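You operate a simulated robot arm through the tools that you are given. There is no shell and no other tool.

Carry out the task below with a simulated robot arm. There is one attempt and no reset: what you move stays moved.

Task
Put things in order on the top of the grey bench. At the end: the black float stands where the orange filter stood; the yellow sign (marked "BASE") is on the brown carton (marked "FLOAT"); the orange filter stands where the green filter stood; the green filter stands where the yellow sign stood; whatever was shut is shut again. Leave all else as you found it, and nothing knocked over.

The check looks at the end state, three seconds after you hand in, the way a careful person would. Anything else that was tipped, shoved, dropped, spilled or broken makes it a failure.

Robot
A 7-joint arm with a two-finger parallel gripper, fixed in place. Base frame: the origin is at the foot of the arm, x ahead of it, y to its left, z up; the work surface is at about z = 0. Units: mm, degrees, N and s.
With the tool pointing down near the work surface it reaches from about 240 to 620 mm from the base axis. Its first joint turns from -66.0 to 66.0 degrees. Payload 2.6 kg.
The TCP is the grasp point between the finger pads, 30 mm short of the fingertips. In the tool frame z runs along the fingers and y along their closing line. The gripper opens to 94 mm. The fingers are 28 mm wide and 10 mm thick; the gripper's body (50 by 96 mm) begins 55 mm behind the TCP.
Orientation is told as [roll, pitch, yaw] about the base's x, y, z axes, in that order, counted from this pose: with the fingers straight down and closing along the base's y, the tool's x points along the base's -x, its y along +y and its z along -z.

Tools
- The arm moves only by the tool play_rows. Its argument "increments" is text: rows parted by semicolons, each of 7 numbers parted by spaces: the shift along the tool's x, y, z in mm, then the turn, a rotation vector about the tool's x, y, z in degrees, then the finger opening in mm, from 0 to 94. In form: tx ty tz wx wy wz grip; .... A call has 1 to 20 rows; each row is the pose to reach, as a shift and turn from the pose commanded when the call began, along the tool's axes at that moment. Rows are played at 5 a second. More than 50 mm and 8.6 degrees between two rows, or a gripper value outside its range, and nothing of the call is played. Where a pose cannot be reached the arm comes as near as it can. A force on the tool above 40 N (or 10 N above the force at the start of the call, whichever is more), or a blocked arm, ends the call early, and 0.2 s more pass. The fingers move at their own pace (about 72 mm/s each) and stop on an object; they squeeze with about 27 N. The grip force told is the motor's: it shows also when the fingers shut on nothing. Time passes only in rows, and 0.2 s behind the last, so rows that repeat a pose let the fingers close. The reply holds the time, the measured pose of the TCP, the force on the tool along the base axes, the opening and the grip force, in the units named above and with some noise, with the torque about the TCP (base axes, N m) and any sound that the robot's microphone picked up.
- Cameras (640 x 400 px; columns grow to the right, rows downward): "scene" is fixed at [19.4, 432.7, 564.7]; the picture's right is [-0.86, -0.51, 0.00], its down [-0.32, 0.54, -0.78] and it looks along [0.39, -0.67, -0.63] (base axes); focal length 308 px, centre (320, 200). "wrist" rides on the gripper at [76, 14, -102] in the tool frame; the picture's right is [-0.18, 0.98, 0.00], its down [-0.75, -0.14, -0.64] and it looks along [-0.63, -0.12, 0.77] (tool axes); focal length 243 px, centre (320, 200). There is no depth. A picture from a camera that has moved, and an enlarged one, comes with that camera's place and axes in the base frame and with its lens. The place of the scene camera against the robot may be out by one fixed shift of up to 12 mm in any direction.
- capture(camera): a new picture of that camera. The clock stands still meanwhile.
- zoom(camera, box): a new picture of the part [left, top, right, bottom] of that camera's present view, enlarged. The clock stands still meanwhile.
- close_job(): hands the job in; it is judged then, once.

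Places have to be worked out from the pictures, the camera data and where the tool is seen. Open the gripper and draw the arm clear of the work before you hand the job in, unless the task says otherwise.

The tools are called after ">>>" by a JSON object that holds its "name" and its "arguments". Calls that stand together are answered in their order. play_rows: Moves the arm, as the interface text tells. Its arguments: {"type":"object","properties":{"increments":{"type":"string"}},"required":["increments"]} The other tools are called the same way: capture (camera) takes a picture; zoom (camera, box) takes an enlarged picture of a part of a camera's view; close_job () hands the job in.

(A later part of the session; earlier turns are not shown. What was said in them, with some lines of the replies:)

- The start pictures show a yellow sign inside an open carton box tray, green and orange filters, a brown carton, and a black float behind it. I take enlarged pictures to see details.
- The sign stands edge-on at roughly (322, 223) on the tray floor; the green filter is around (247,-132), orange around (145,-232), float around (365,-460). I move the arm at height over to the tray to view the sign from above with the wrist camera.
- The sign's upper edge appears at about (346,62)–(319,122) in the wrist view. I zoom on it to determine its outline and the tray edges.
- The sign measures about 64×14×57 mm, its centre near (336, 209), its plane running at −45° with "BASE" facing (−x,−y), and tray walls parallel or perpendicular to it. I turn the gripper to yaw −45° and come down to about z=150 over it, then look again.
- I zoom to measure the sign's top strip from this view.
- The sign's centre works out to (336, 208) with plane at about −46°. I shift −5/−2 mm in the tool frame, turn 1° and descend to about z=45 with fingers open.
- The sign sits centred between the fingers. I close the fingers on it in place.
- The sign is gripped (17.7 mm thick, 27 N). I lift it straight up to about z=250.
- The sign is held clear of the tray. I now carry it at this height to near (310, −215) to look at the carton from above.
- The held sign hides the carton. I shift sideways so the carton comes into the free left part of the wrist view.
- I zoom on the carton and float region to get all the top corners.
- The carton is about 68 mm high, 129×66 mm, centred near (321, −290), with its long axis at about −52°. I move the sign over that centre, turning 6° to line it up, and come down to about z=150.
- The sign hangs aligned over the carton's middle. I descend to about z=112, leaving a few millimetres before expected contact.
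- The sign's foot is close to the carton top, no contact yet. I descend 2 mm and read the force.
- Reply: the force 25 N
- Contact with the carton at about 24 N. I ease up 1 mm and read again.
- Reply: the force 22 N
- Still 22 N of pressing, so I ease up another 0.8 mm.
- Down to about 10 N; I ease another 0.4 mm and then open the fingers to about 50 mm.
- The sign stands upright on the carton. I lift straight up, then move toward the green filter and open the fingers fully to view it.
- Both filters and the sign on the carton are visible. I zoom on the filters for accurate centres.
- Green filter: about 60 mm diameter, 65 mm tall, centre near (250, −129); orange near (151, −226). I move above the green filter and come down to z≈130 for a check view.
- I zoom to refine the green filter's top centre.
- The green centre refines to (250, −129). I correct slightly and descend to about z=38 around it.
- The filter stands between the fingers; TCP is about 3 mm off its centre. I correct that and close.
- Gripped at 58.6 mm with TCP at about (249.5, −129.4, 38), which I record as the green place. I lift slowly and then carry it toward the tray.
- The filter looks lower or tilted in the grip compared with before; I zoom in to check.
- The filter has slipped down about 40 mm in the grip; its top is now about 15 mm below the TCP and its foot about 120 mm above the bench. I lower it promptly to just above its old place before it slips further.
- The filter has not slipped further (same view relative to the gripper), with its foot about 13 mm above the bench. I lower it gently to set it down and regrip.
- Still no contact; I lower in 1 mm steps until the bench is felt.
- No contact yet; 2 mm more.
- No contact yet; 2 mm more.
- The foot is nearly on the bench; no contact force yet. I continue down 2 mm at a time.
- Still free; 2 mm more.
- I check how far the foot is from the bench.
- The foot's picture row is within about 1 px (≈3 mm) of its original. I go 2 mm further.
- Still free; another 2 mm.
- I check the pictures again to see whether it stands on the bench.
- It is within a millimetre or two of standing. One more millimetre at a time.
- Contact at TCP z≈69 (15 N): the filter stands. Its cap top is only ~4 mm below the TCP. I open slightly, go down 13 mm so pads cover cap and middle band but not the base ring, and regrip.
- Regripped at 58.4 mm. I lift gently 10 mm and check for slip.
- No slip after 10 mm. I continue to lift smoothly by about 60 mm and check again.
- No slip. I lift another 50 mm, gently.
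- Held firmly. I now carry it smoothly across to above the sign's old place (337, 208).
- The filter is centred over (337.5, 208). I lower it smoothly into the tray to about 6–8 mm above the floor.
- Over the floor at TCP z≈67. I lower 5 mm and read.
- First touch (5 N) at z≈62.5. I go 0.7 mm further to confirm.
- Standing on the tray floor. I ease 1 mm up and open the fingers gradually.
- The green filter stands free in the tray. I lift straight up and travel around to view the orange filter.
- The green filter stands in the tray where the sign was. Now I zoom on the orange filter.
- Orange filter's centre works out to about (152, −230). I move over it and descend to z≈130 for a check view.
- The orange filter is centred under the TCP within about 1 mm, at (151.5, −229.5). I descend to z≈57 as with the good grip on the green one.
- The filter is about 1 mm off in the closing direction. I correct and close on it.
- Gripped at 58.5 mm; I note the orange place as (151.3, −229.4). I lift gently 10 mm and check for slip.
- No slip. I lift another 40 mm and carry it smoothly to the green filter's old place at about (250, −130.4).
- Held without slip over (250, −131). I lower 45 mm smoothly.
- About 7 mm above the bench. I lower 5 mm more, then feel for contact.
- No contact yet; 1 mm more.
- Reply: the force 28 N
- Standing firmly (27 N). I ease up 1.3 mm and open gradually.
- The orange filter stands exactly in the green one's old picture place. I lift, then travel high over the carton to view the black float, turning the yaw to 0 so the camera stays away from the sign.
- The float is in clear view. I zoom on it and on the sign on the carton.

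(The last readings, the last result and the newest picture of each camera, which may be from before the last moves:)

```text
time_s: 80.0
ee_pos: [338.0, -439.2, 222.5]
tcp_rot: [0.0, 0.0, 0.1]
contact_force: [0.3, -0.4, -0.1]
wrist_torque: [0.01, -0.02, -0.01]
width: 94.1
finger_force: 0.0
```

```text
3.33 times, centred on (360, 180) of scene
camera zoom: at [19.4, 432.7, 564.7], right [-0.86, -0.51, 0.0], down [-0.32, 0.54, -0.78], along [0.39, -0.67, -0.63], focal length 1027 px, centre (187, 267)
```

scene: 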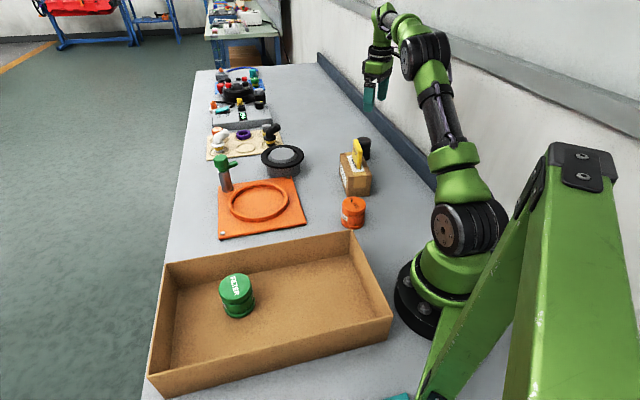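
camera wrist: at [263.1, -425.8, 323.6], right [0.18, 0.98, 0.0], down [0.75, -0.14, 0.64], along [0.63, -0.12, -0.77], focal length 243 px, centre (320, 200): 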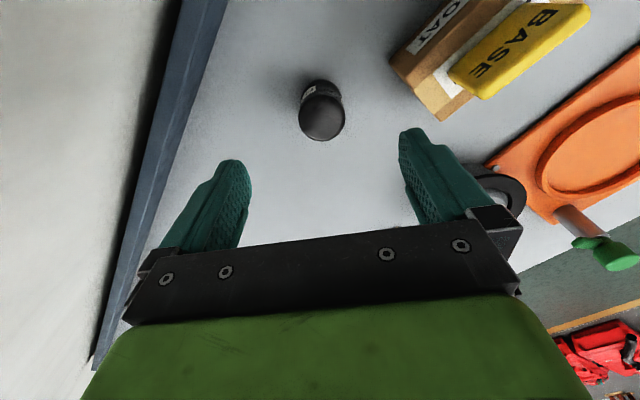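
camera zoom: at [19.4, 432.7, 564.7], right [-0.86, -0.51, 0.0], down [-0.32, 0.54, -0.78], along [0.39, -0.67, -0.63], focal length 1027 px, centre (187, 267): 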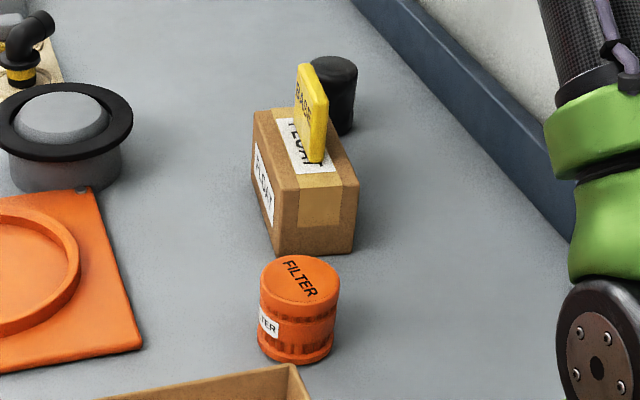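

The float is about 51 mm in diameter and 65–70 mm tall, centred near (364, −443). I move over it and come down to z≈135 to refine.

>>> {"name": "play_rows", "arguments": {"increments": "-13 -2 0 0 0 0 94; -25.5 -3.3 10 0 0 0 94; -25.5 -3.3 35 0 0 0 94; -25.5 -3.3 65 0 0 0 94; -25.5 -3.3 87 0 0 0 94; -25.5 -3.3 87 0 0 0 94; -25.5 -3.3 87 0 0 0 94"}}

>>> {"name": "capture", "arguments": {"camera": "wrist"}}

>>> {"name": "zoom", "arguments": {"camera": "wrist", "box": [250, 50, 390, 180]}}

>>> {"name": "zoom", "arguments": {"camera": "scene", "box": [320, 60, 440, 200]}}

```text
time_s: 81.6
ee_pos: [366.7, -442.9, 134.4]
tcp_rot: [0.0, -0.1, 0.1]
contact_force: [0.8, 0.2, -0.3]
wrist_torque: [0.01, -0.01, -0.01]
width: 94.1
finger_force: 0.1
```

```text
taken
camera wrist: at [291.0, -430.3, 236.8], right [0.18, 0.98, 0.0], down [0.75, -0.14, 0.64], along [0.63, -0.12, -0.77], focal length 243 px, centre (320, 200)
```

wrist: 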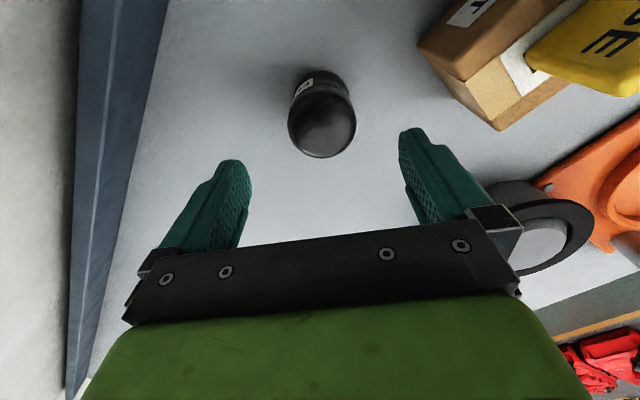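

```text
3.08 times, centred on (320, 115) of wrist
camera zoom: at [291.0, -430.3, 236.8], right [0.18, 0.98, 0.0], down [0.75, -0.14, 0.64], along [0.63, -0.12, -0.77], focal length 746 px, centre (320, 462)
```

zoom: 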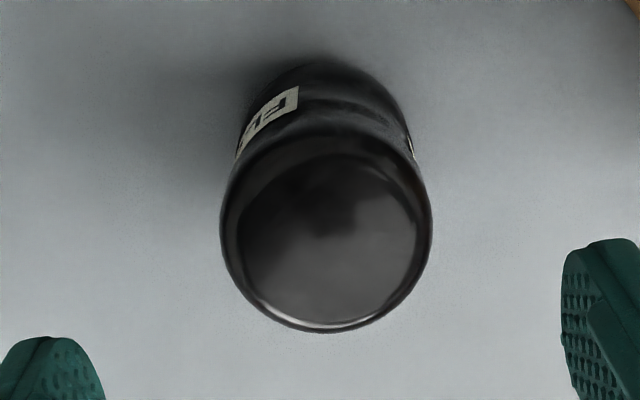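

```text
2.86 times, centred on (380, 130) of scene
camera zoom: at [19.4, 432.7, 564.7], right [-0.86, -0.51, 0.0], down [-0.32, 0.54, -0.78], along [0.39, -0.67, -0.63], focal length 881 px, centre (149, 400)
```

zoom: 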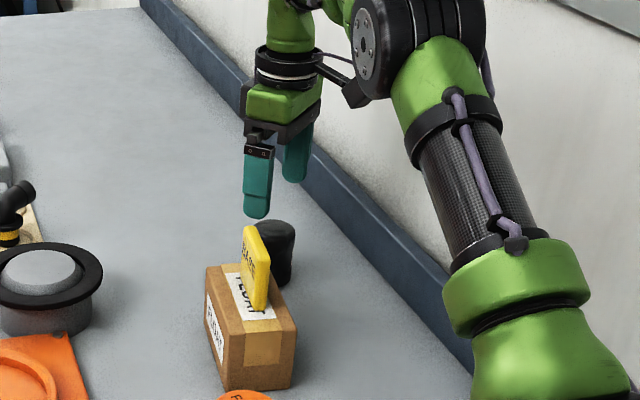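

The float centre is within about 3 mm of the TCP axis, at (364.4, −442.4). I correct by (+2.5, +1.2) in the tool frame and descend to z≈50 with an 84 mm opening.

>>> {"name": "play_rows", "arguments": {"increments": "1.5 0.8 12 0 0 0 84; 2.5 1.2 28 0 0 0 84; 2.5 1.2 45 0 0 0 84; 2.5 1.2 62 0 0 0 84; 2.5 1.2 76 0 0 0 84; 2.5 1.2 84 0 0 0 84; 2.5 1.2 84 0 0 0 84; 2.5 1.2 84 0 0 0 84"}}

>>> {"name": "capture", "arguments": {"camera": "wrist"}}

>>> {"name": "zoom", "arguments": {"camera": "scene", "box": [320, 80, 420, 200]}}

```text
time_s: 83.4
ee_pos: [363.8, -440.5, 51.2]
tcp_rot: [0.0, 0.0, 0.0]
contact_force: [-0.1, -0.3, -0.4]
wrist_torque: [-0.04, -0.02, 0.0]
width: 83.8
finger_force: 0.1
```

```text
taken
camera wrist: at [289.0, -427.1, 154.1], right [0.18, 0.98, 0.0], down [0.75, -0.14, 0.64], along [0.63, -0.12, -0.77], focal length 243 px, centre (320, 200)
```

wrist: 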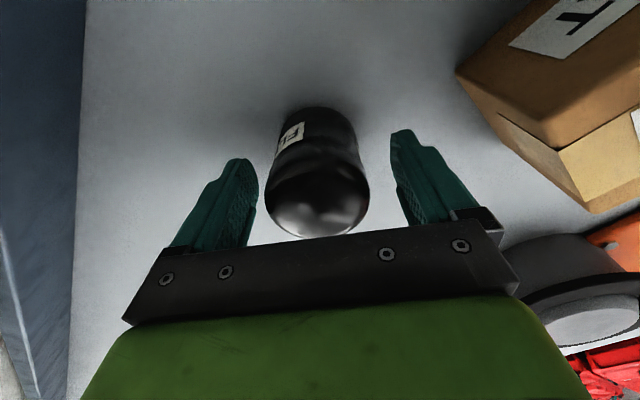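

```text
3.33 times, centred on (370, 140) of scene
camera zoom: at [19.4, 432.7, 564.7], right [-0.86, -0.51, 0.0], down [-0.32, 0.54, -0.78], along [0.39, -0.67, -0.63], focal length 1027 px, centre (153, 400)
```

zoom: 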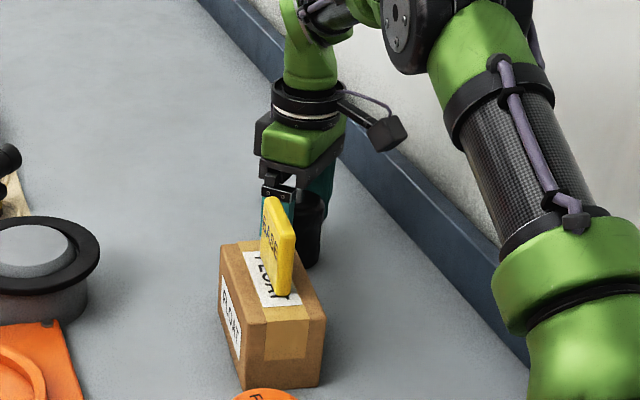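

The float sits between the fingers about 1.7 mm off along the closing direction. I correct and close.

>>> {"name": "play_rows", "arguments": {"increments": "1 -1.7 0 0 0 0 84; 1 -1.7 0 0 0 0 84; 1 -1.7 0 0 0 0 70; 1 -1.7 0 0 0 0 55; 1 -1.7 0 0 0 0 40; 1 -1.7 0 0 0 0 35; 1 -1.7 0 0 0 0 35; 1 -1.7 0 0 0 0 35"}}

>>> {"name": "zoom", "arguments": {"camera": "wrist", "box": [230, 70, 430, 250]}}

```text
time_s: 85.2
ee_pos: [362.5, -441.6, 52.3]
tcp_rot: [0.0, 0.0, 0.0]
contact_force: [-1.2, 0.1, 0.6]
wrist_torque: [0.02, 0.0, 0.01]
width: 50.6
finger_force: 27.5
```

```text
2.22 times, centred on (330, 160) of wrist
camera zoom: at [287.8, -428.7, 154.3], right [0.18, 0.98, 0.0], down [0.75, -0.14, 0.64], along [0.63, -0.12, -0.77], focal length 539 px, centre (298, 289)
```

zoom: 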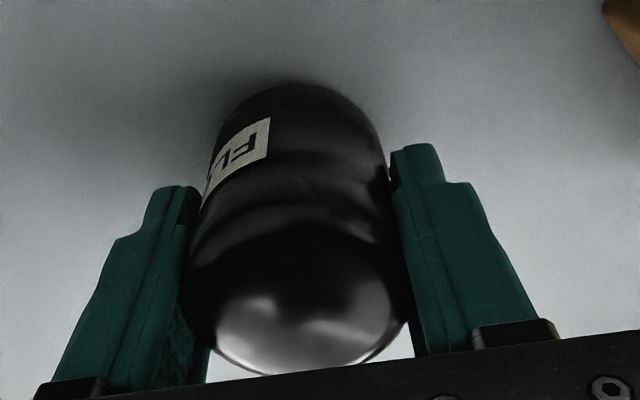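

Gripped at 50.6 mm. I lift gently 10 mm and check for slip.

>>> {"name": "play_rows", "arguments": {"increments": "0 0 -1 0 0 0 35; 0 0 -2.5 0 0 0 35; 0 0 -4.5 0 0 0 35; 0 0 -7 0 0 0 35; 0 0 -9 0 0 0 35; 0 0 -10 0 0 0 35; 0 0 -10 0 0 0 35"}}

>>> {"name": "zoom", "arguments": {"camera": "wrist", "box": [230, 70, 430, 250]}}

```text
time_s: 86.8
ee_pos: [363.7, -444.2, 62.6]
tcp_rot: [0.0, 0.0, 0.0]
contact_force: [0.5, 0.3, -1.0]
wrist_torque: [0.0, 0.01, 0.0]
width: 50.8
finger_force: 26.6
```

```text
2.22 times, centred on (330, 160) of wrist
camera zoom: at [287.2, -429.9, 164.3], right [0.18, 0.98, 0.0], down [0.75, -0.14, 0.64], along [0.63, -0.12, -0.77], focal length 539 px, centre (298, 289)
```

zoom: 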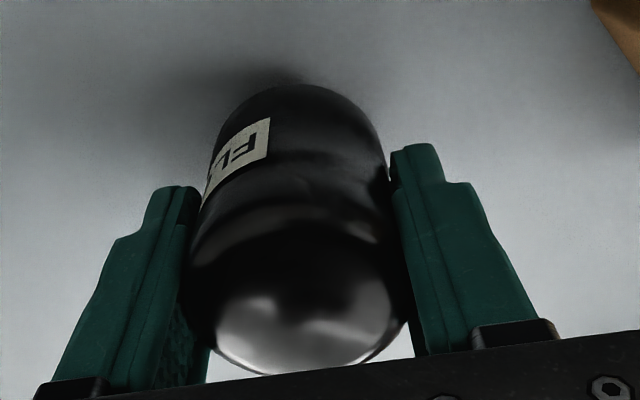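

No slip. I lift it smoothly by 150 mm.

>>> {"name": "play_rows", "arguments": {"increments": "0 0 -2 0 0 0 35; 0 0 -6 0 0 0 35; 0 0 -12 0 0 0 35; 0 0 -20 0 0 0 35; 0 0 -29 0 0 0 35; 0 0 -38 0 0 0 35; 0 0 -47 0 0 0 35; 0 0 -56 0 0 0 35; 0 0 -65 0 0 0 35; 0 0 -74 0 0 0 35; 0 0 -83 0 0 0 35; 0 0 -92 0 0 0 35; 0 0 -101 0 0 0 35; 0 0 -110 0 0 0 35; 0 0 -119 0 0 0 35; 0 0 -128 0 0 0 35; 0 0 -136 0 0 0 35; 0 0 -143 0 0 0 35; 0 0 -148 0 0 0 35; 0 0 -150 0 0 0 35"}}

>>> {"name": "capture", "arguments": {"camera": "wrist"}}

>>> {"name": "capture", "arguments": {"camera": "scene"}}

```text
time_s: 91.0
ee_pos: [361.4, -443.4, 213.1]
tcp_rot: [0.1, 0.0, 0.1]
contact_force: [0.0, -0.7, -0.6]
wrist_torque: [0.01, 0.03, 0.02]
width: 50.8
finger_force: 26.7
```

```text
taken
camera wrist: at [286.6, -429.9, 314.7], right [0.18, 0.98, 0.0], down [0.75, -0.14, 0.64], along [0.63, -0.12, -0.77], focal length 243 px, centre (320, 200)
```

wrist: 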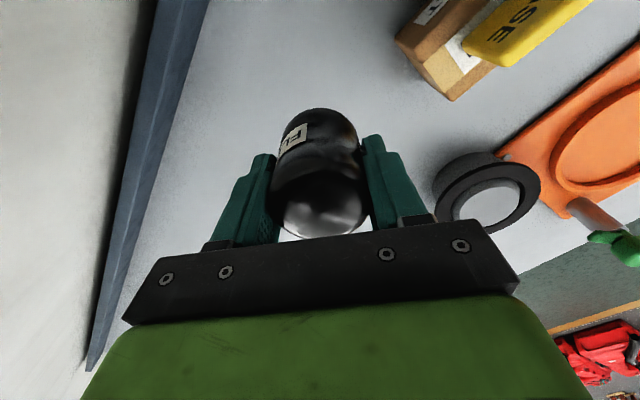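

```text
taken
```

scene: 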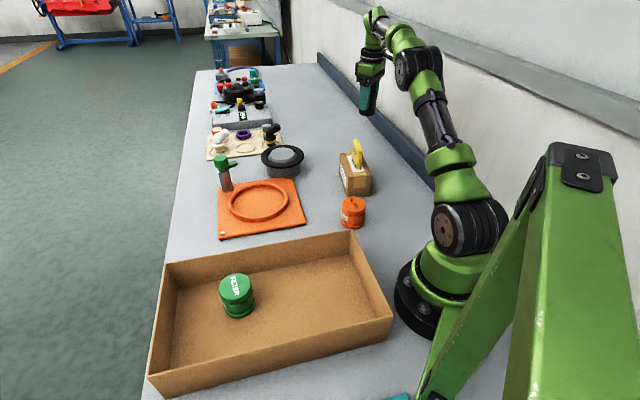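

The float is held without slip at (362, −443.6, 213). I carry it smoothly to above the orange filter's old place at (150.5, −229.4).

>>> {"name": "play_rows", "arguments": {"increments": "2.5 2.6 0 0 0 0 35; 8.5 8.6 0 0 0 0 35; 18 18.2 0 0 0 0 35; 30.7 31.1 0 0 0 0 35; 45.5 46.1 0 0 0 0 35; 61.4 62.1 0 0 0 0 35; 77.3 78.2 0 0 0 0 35; 93.1 94.2 0 0 0 0 35; 109 110.3 0 0 0 0 35; 124.9 126.4 0 0 0 0 35; 140.8 142.4 0 0 0 0 35; 156.7 158.5 0 0 0 0 35; 171.5 173.5 0 0 0 0 35; 184.2 186.4 0 0 0 0 35; 194.8 197.1 0 0 0 0 35; 203.2 205.6 0 0 0 0 35; 208.5 211 0 0 0 0 35; 211.7 214.2 0 0 0 0 35; 211.7 214.2 0 0 0 0 35"}}

>>> {"name": "capture", "arguments": {"camera": "wrist"}}

>>> {"name": "capture", "arguments": {"camera": "scene"}}

```text
time_s: 95.0
ee_pos: [150.4, -228.9, 210.9]
tcp_rot: [0.0, 0.1, -0.1]
contact_force: [0.0, -0.2, -1.0]
wrist_torque: [0.02, 0.02, 0.0]
width: 50.6
finger_force: 26.7
```

```text
taken
camera wrist: at [74.6, -215.5, 313.5], right [0.18, 0.98, 0.0], down [0.75, -0.14, 0.64], along [0.63, -0.12, -0.77], focal length 243 px, centre (320, 200)
```

wrist: 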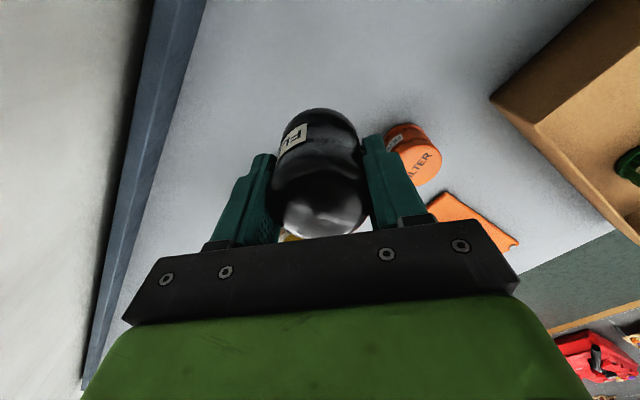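

```text
taken
```

scene: 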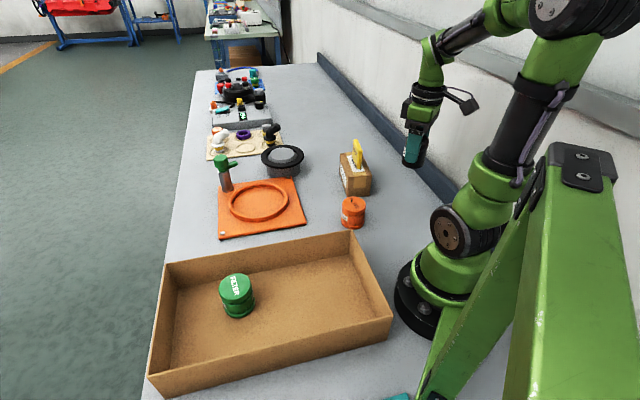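

The float is over (150.4, −229). I lower it smoothly by 149 mm, leaving roughly 10 mm.

>>> {"name": "play_rows", "arguments": {"increments": "0 0 2 0 0 0 35; 0 0 6 0 0 0 35; 0 0 12 0 0 0 35; 0 0 20 0 0 0 35; 0 0 29 0 0 0 35; 0 0 38 0 0 0 35; 0 0 47 0 0 0 35; 0 0 56 0 0 0 35; 0 0 65 0 0 0 35; 0 0 74 0 0 0 35; 0 0 83 0 0 0 35; 0 0 92 0 0 0 35; 0 0 101 0 0 0 35; 0 0 110 0 0 0 35; 0 0 119 0 0 0 35; 0 0 128 0 0 0 35; 0 0 136 0 0 0 35; 0 0 143 0 0 0 35; 0 0 147 0 0 0 35; 0 0 149 0 0 0 35"}}

>>> {"name": "capture", "arguments": {"camera": "wrist"}}

>>> {"name": "zoom", "arguments": {"camera": "scene", "box": [340, 120, 460, 240]}}

```text
time_s: 99.2
ee_pos: [150.3, -228.3, 62.5]
tcp_rot: [0.0, 0.0, 0.0]
contact_force: [-0.3, -0.1, -0.8]
wrist_torque: [0.01, 0.0, 0.02]
width: 50.7
finger_force: 26.6
```

```text
taken
camera wrist: at [75.1, -215.4, 164.6], right [0.18, 0.98, 0.0], down [0.75, -0.14, 0.64], along [0.63, -0.12, -0.77], focal length 243 px, centre (320, 200)
```

wrist: 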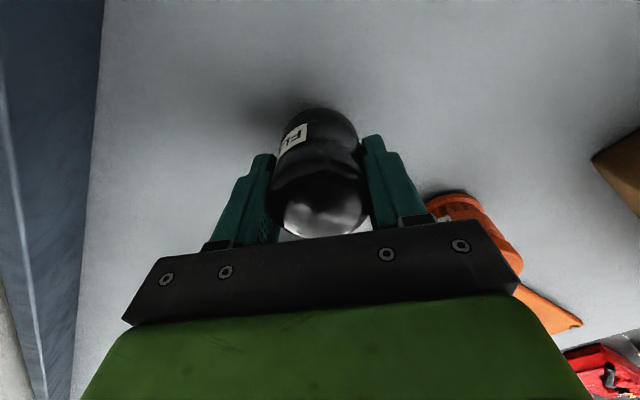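

```text
3.33 times, centred on (400, 180) of scene
camera zoom: at [19.4, 432.7, 564.7], right [-0.86, -0.51, 0.0], down [-0.32, 0.54, -0.78], along [0.39, -0.67, -0.63], focal length 1027 px, centre (53, 267)
```

zoom: 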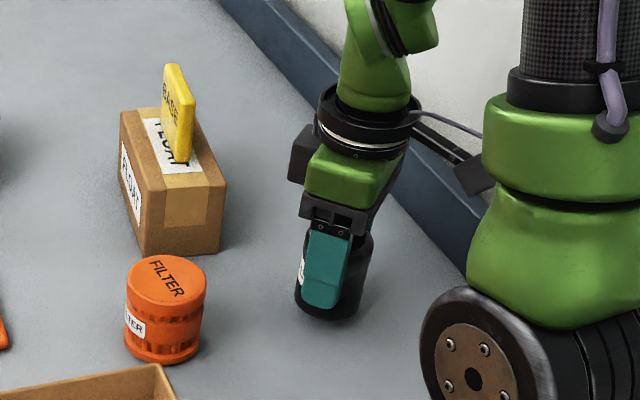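

About 10 mm above the bench. I lower 8 mm and read.

>>> {"name": "play_rows", "arguments": {"increments": "0 0 2 0 0 0 35; 0 0 5 0 0 0 35; 0 0 7.5 0 0 0 35; 0 0 8.5 0 0 0 35; 0 0 8.5 0 0 0 35"}}

```text
time_s: 100.4
ee_pos: [150.7, -230.3, 54.2]
tcp_rot: [0.0, 0.0, 0.0]
contact_force: [0.4, -0.2, -0.2]
wrist_torque: [0.02, 0.01, 0.0]
width: 50.5
finger_force: 27.6
```

No contact yet; 1 mm more.

>>> {"name": "play_rows", "arguments": {"increments": "0 0 0.6 0 0 0 35; 0 0 1.1 0 0 0 35; 0 0 1.1 0 0 0 35"}}

```text
time_s: 101.2
ee_pos: [150.4, -229.4, 53.5]
tcp_rot: [0.0, 0.0, 0.0]
contact_force: [0.0, 0.3, -0.8]
wrist_torque: [-0.01, 0.0, 0.0]
width: 50.8
finger_force: 26.8
```

Still free; another millimetre.

>>> {"name": "play_rows", "arguments": {"increments": "0 0 0.6 0 0 0 35; 0 0 1.1 0 0 0 35; 0 0 1.1 0 0 0 35"}}

```text
time_s: 102.0
ee_pos: [150.2, -229.2, 52.0]
tcp_rot: [0.0, -0.1, 0.1]
contact_force: [-0.6, -1.0, 0.0]
wrist_torque: [-0.02, 0.03, 0.04]
width: 50.9
finger_force: 27.3
```

Still free; another millimetre.

>>> {"name": "play_rows", "arguments": {"increments": "0 0 0.6 0 0 0 35; 0 0 1.1 0 0 0 35; 0 0 1.1 0 0 0 35"}}

```text
time_s: 102.8
ee_pos: [151.0, -229.1, 51.6]
tcp_rot: [0.0, 0.0, 0.0]
contact_force: [-0.7, 4.6, 15.0]
wrist_torque: [0.21, 0.03, 0.0]
width: 50.7
finger_force: 26.8
```

The float touches the bench (15 N). I ease up 0.8 mm and open gradually.

>>> {"name": "play_rows", "arguments": {"increments": "0 0 -0.8 0 0 0 35; 0 0 -0.8 0 0 0 49; 0 0 -0.8 0 0 0 54; 0 0 -0.8 0 0 0 64; 0 0 -0.8 0 0 0 80; 0 0 -0.8 0 0 0 84; 0 0 -0.8 0 0 0 84"}}

>>> {"name": "capture", "arguments": {"camera": "wrist"}}

>>> {"name": "zoom", "arguments": {"camera": "scene", "box": [340, 120, 460, 240]}}

```text
time_s: 104.4
ee_pos: [151.2, -230.0, 51.8]
tcp_rot: [0.0, 0.0, 0.0]
contact_force: [0.3, 0.3, 0.5]
wrist_torque: [0.01, 0.0, 0.03]
width: 83.9
finger_force: 0.1
```

```text
taken
camera wrist: at [75.0, -216.0, 154.4], right [0.18, 0.98, 0.0], down [0.75, -0.14, 0.64], along [0.63, -0.12, -0.77], focal length 243 px, centre (320, 200)
```

wrist: 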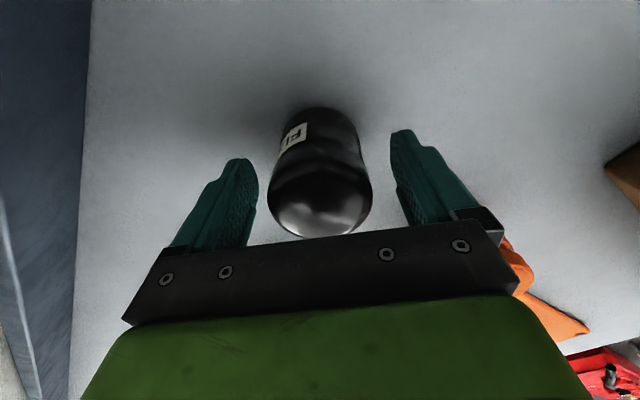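

```text
3.33 times, centred on (400, 180) of scene
camera zoom: at [19.4, 432.7, 564.7], right [-0.86, -0.51, 0.0], down [-0.32, 0.54, -0.78], along [0.39, -0.67, -0.63], focal length 1027 px, centre (53, 267)
```

zoom: 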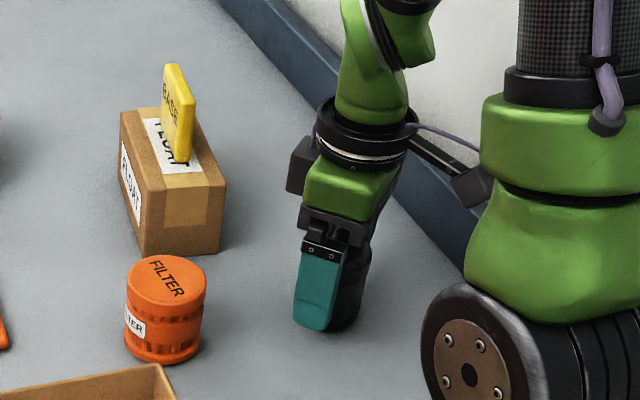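

The float stands free. I lift straight up and then withdraw to near the start pose.

>>> {"name": "play_rows", "arguments": {"increments": "0 0 -8 0 0 0 84; 0 0 -30 0 0 0 84; 0 0 -65 0 0 0 84; 0 0 -105 0 0 0 84; 0 0 -145 0 0 0 94; 0 0 -180 0 0 0 94; -33 19 -190 0 0 0 94; -66 38 -195 0 0 0 94; -100 58 -195 0 0 0 94; -133 77 -195 0 0 0 94; -166 96 -195 0 0 0 94; -200 115 -195 0 0 0 94; -200 115 -195 0 0 0 94; -200 115 -195 0 0 0 94"}}

>>> {"name": "capture", "arguments": {"camera": "scene"}}

>>> {"name": "capture", "arguments": {"camera": "wrist"}}

>>> {"name": "zoom", "arguments": {"camera": "scene", "box": [300, 120, 460, 240]}}

>>> {"name": "zoom", "arguments": {"camera": "scene", "box": [140, 220, 400, 400]}}

```text
time_s: 107.4
ee_pos: [354.0, -114.8, 246.1]
tcp_rot: [0.1, -0.1, 0.0]
contact_force: [0.6, -0.1, -0.4]
wrist_torque: [0.0, 0.01, 0.02]
width: 93.9
finger_force: 0.1
```

```text
taken
```

scene: 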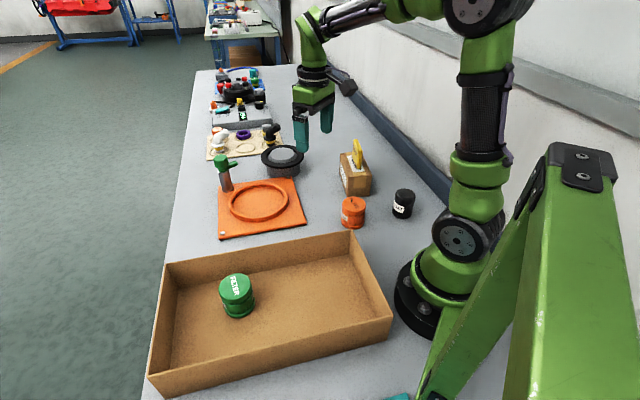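

```text
taken
camera wrist: at [278.4, -101.2, 348.6], right [0.18, 0.98, 0.0], down [0.75, -0.14, 0.64], along [0.63, -0.12, -0.77], focal length 243 px, centre (320, 200)
```

wrist: 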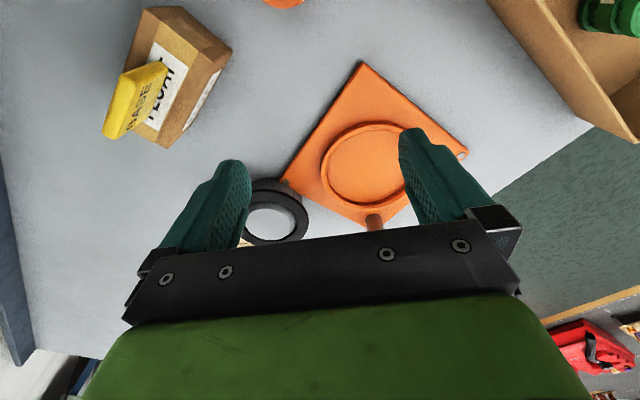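

```text
3.33 times, centred on (380, 180) of scene
camera zoom: at [19.4, 432.7, 564.7], right [-0.86, -0.51, 0.0], down [-0.32, 0.54, -0.78], along [0.39, -0.67, -0.63], focal length 1027 px, centre (120, 267)
```

zoom: 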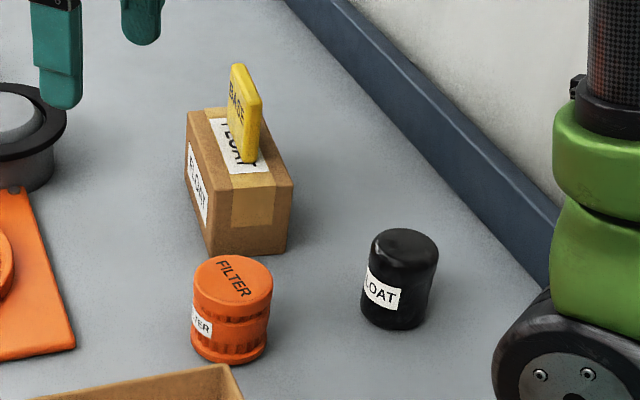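

```text
2.22 times, centred on (270, 310) of scene
camera zoom: at [19.4, 432.7, 564.7], right [-0.86, -0.51, 0.0], down [-0.32, 0.54, -0.78], along [0.39, -0.67, -0.63], focal length 685 px, centre (431, -44)
```

zoom: 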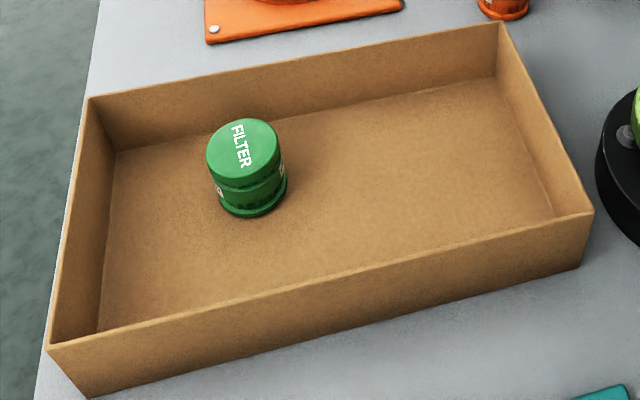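

All four objects stand upright where they should: the float's foot matches the old orange foot position, the orange filter matches the old green one, the green filter is in the tray at the sign's place, and the sign stands on the unmoved carton. The gripper is open and clear and nothing was opened, so I hand the job in.

>>> {"name": "close_job", "arguments": {}}

```text
The job is handed in.
```

The job is handed in, and the last pictures show everything where you asked, upright. I haven't seen the check's result.

- **Yellow sign:** it stands upright in the middle of the brown carton's top. The carton has not moved.
- **Green filter:** it stands in the tray where the sign stood.
- **Orange filter:** it stands where the green filter stood. Its outline in the scene picture matches the old one to about half a pixel.
- **Black float:** it stands where the orange filter stood.

**Slip:** on the first lift the green filter slid about 30 mm down in the gripper. I set it back on its own spot, gripped it higher and lifted more slowly, and it held from then on. Nothing was dropped or tipped.

Nothing shut was opened, so there was nothing to close again. The gripper is open and the arm is back near its starting position, clear of the bench.
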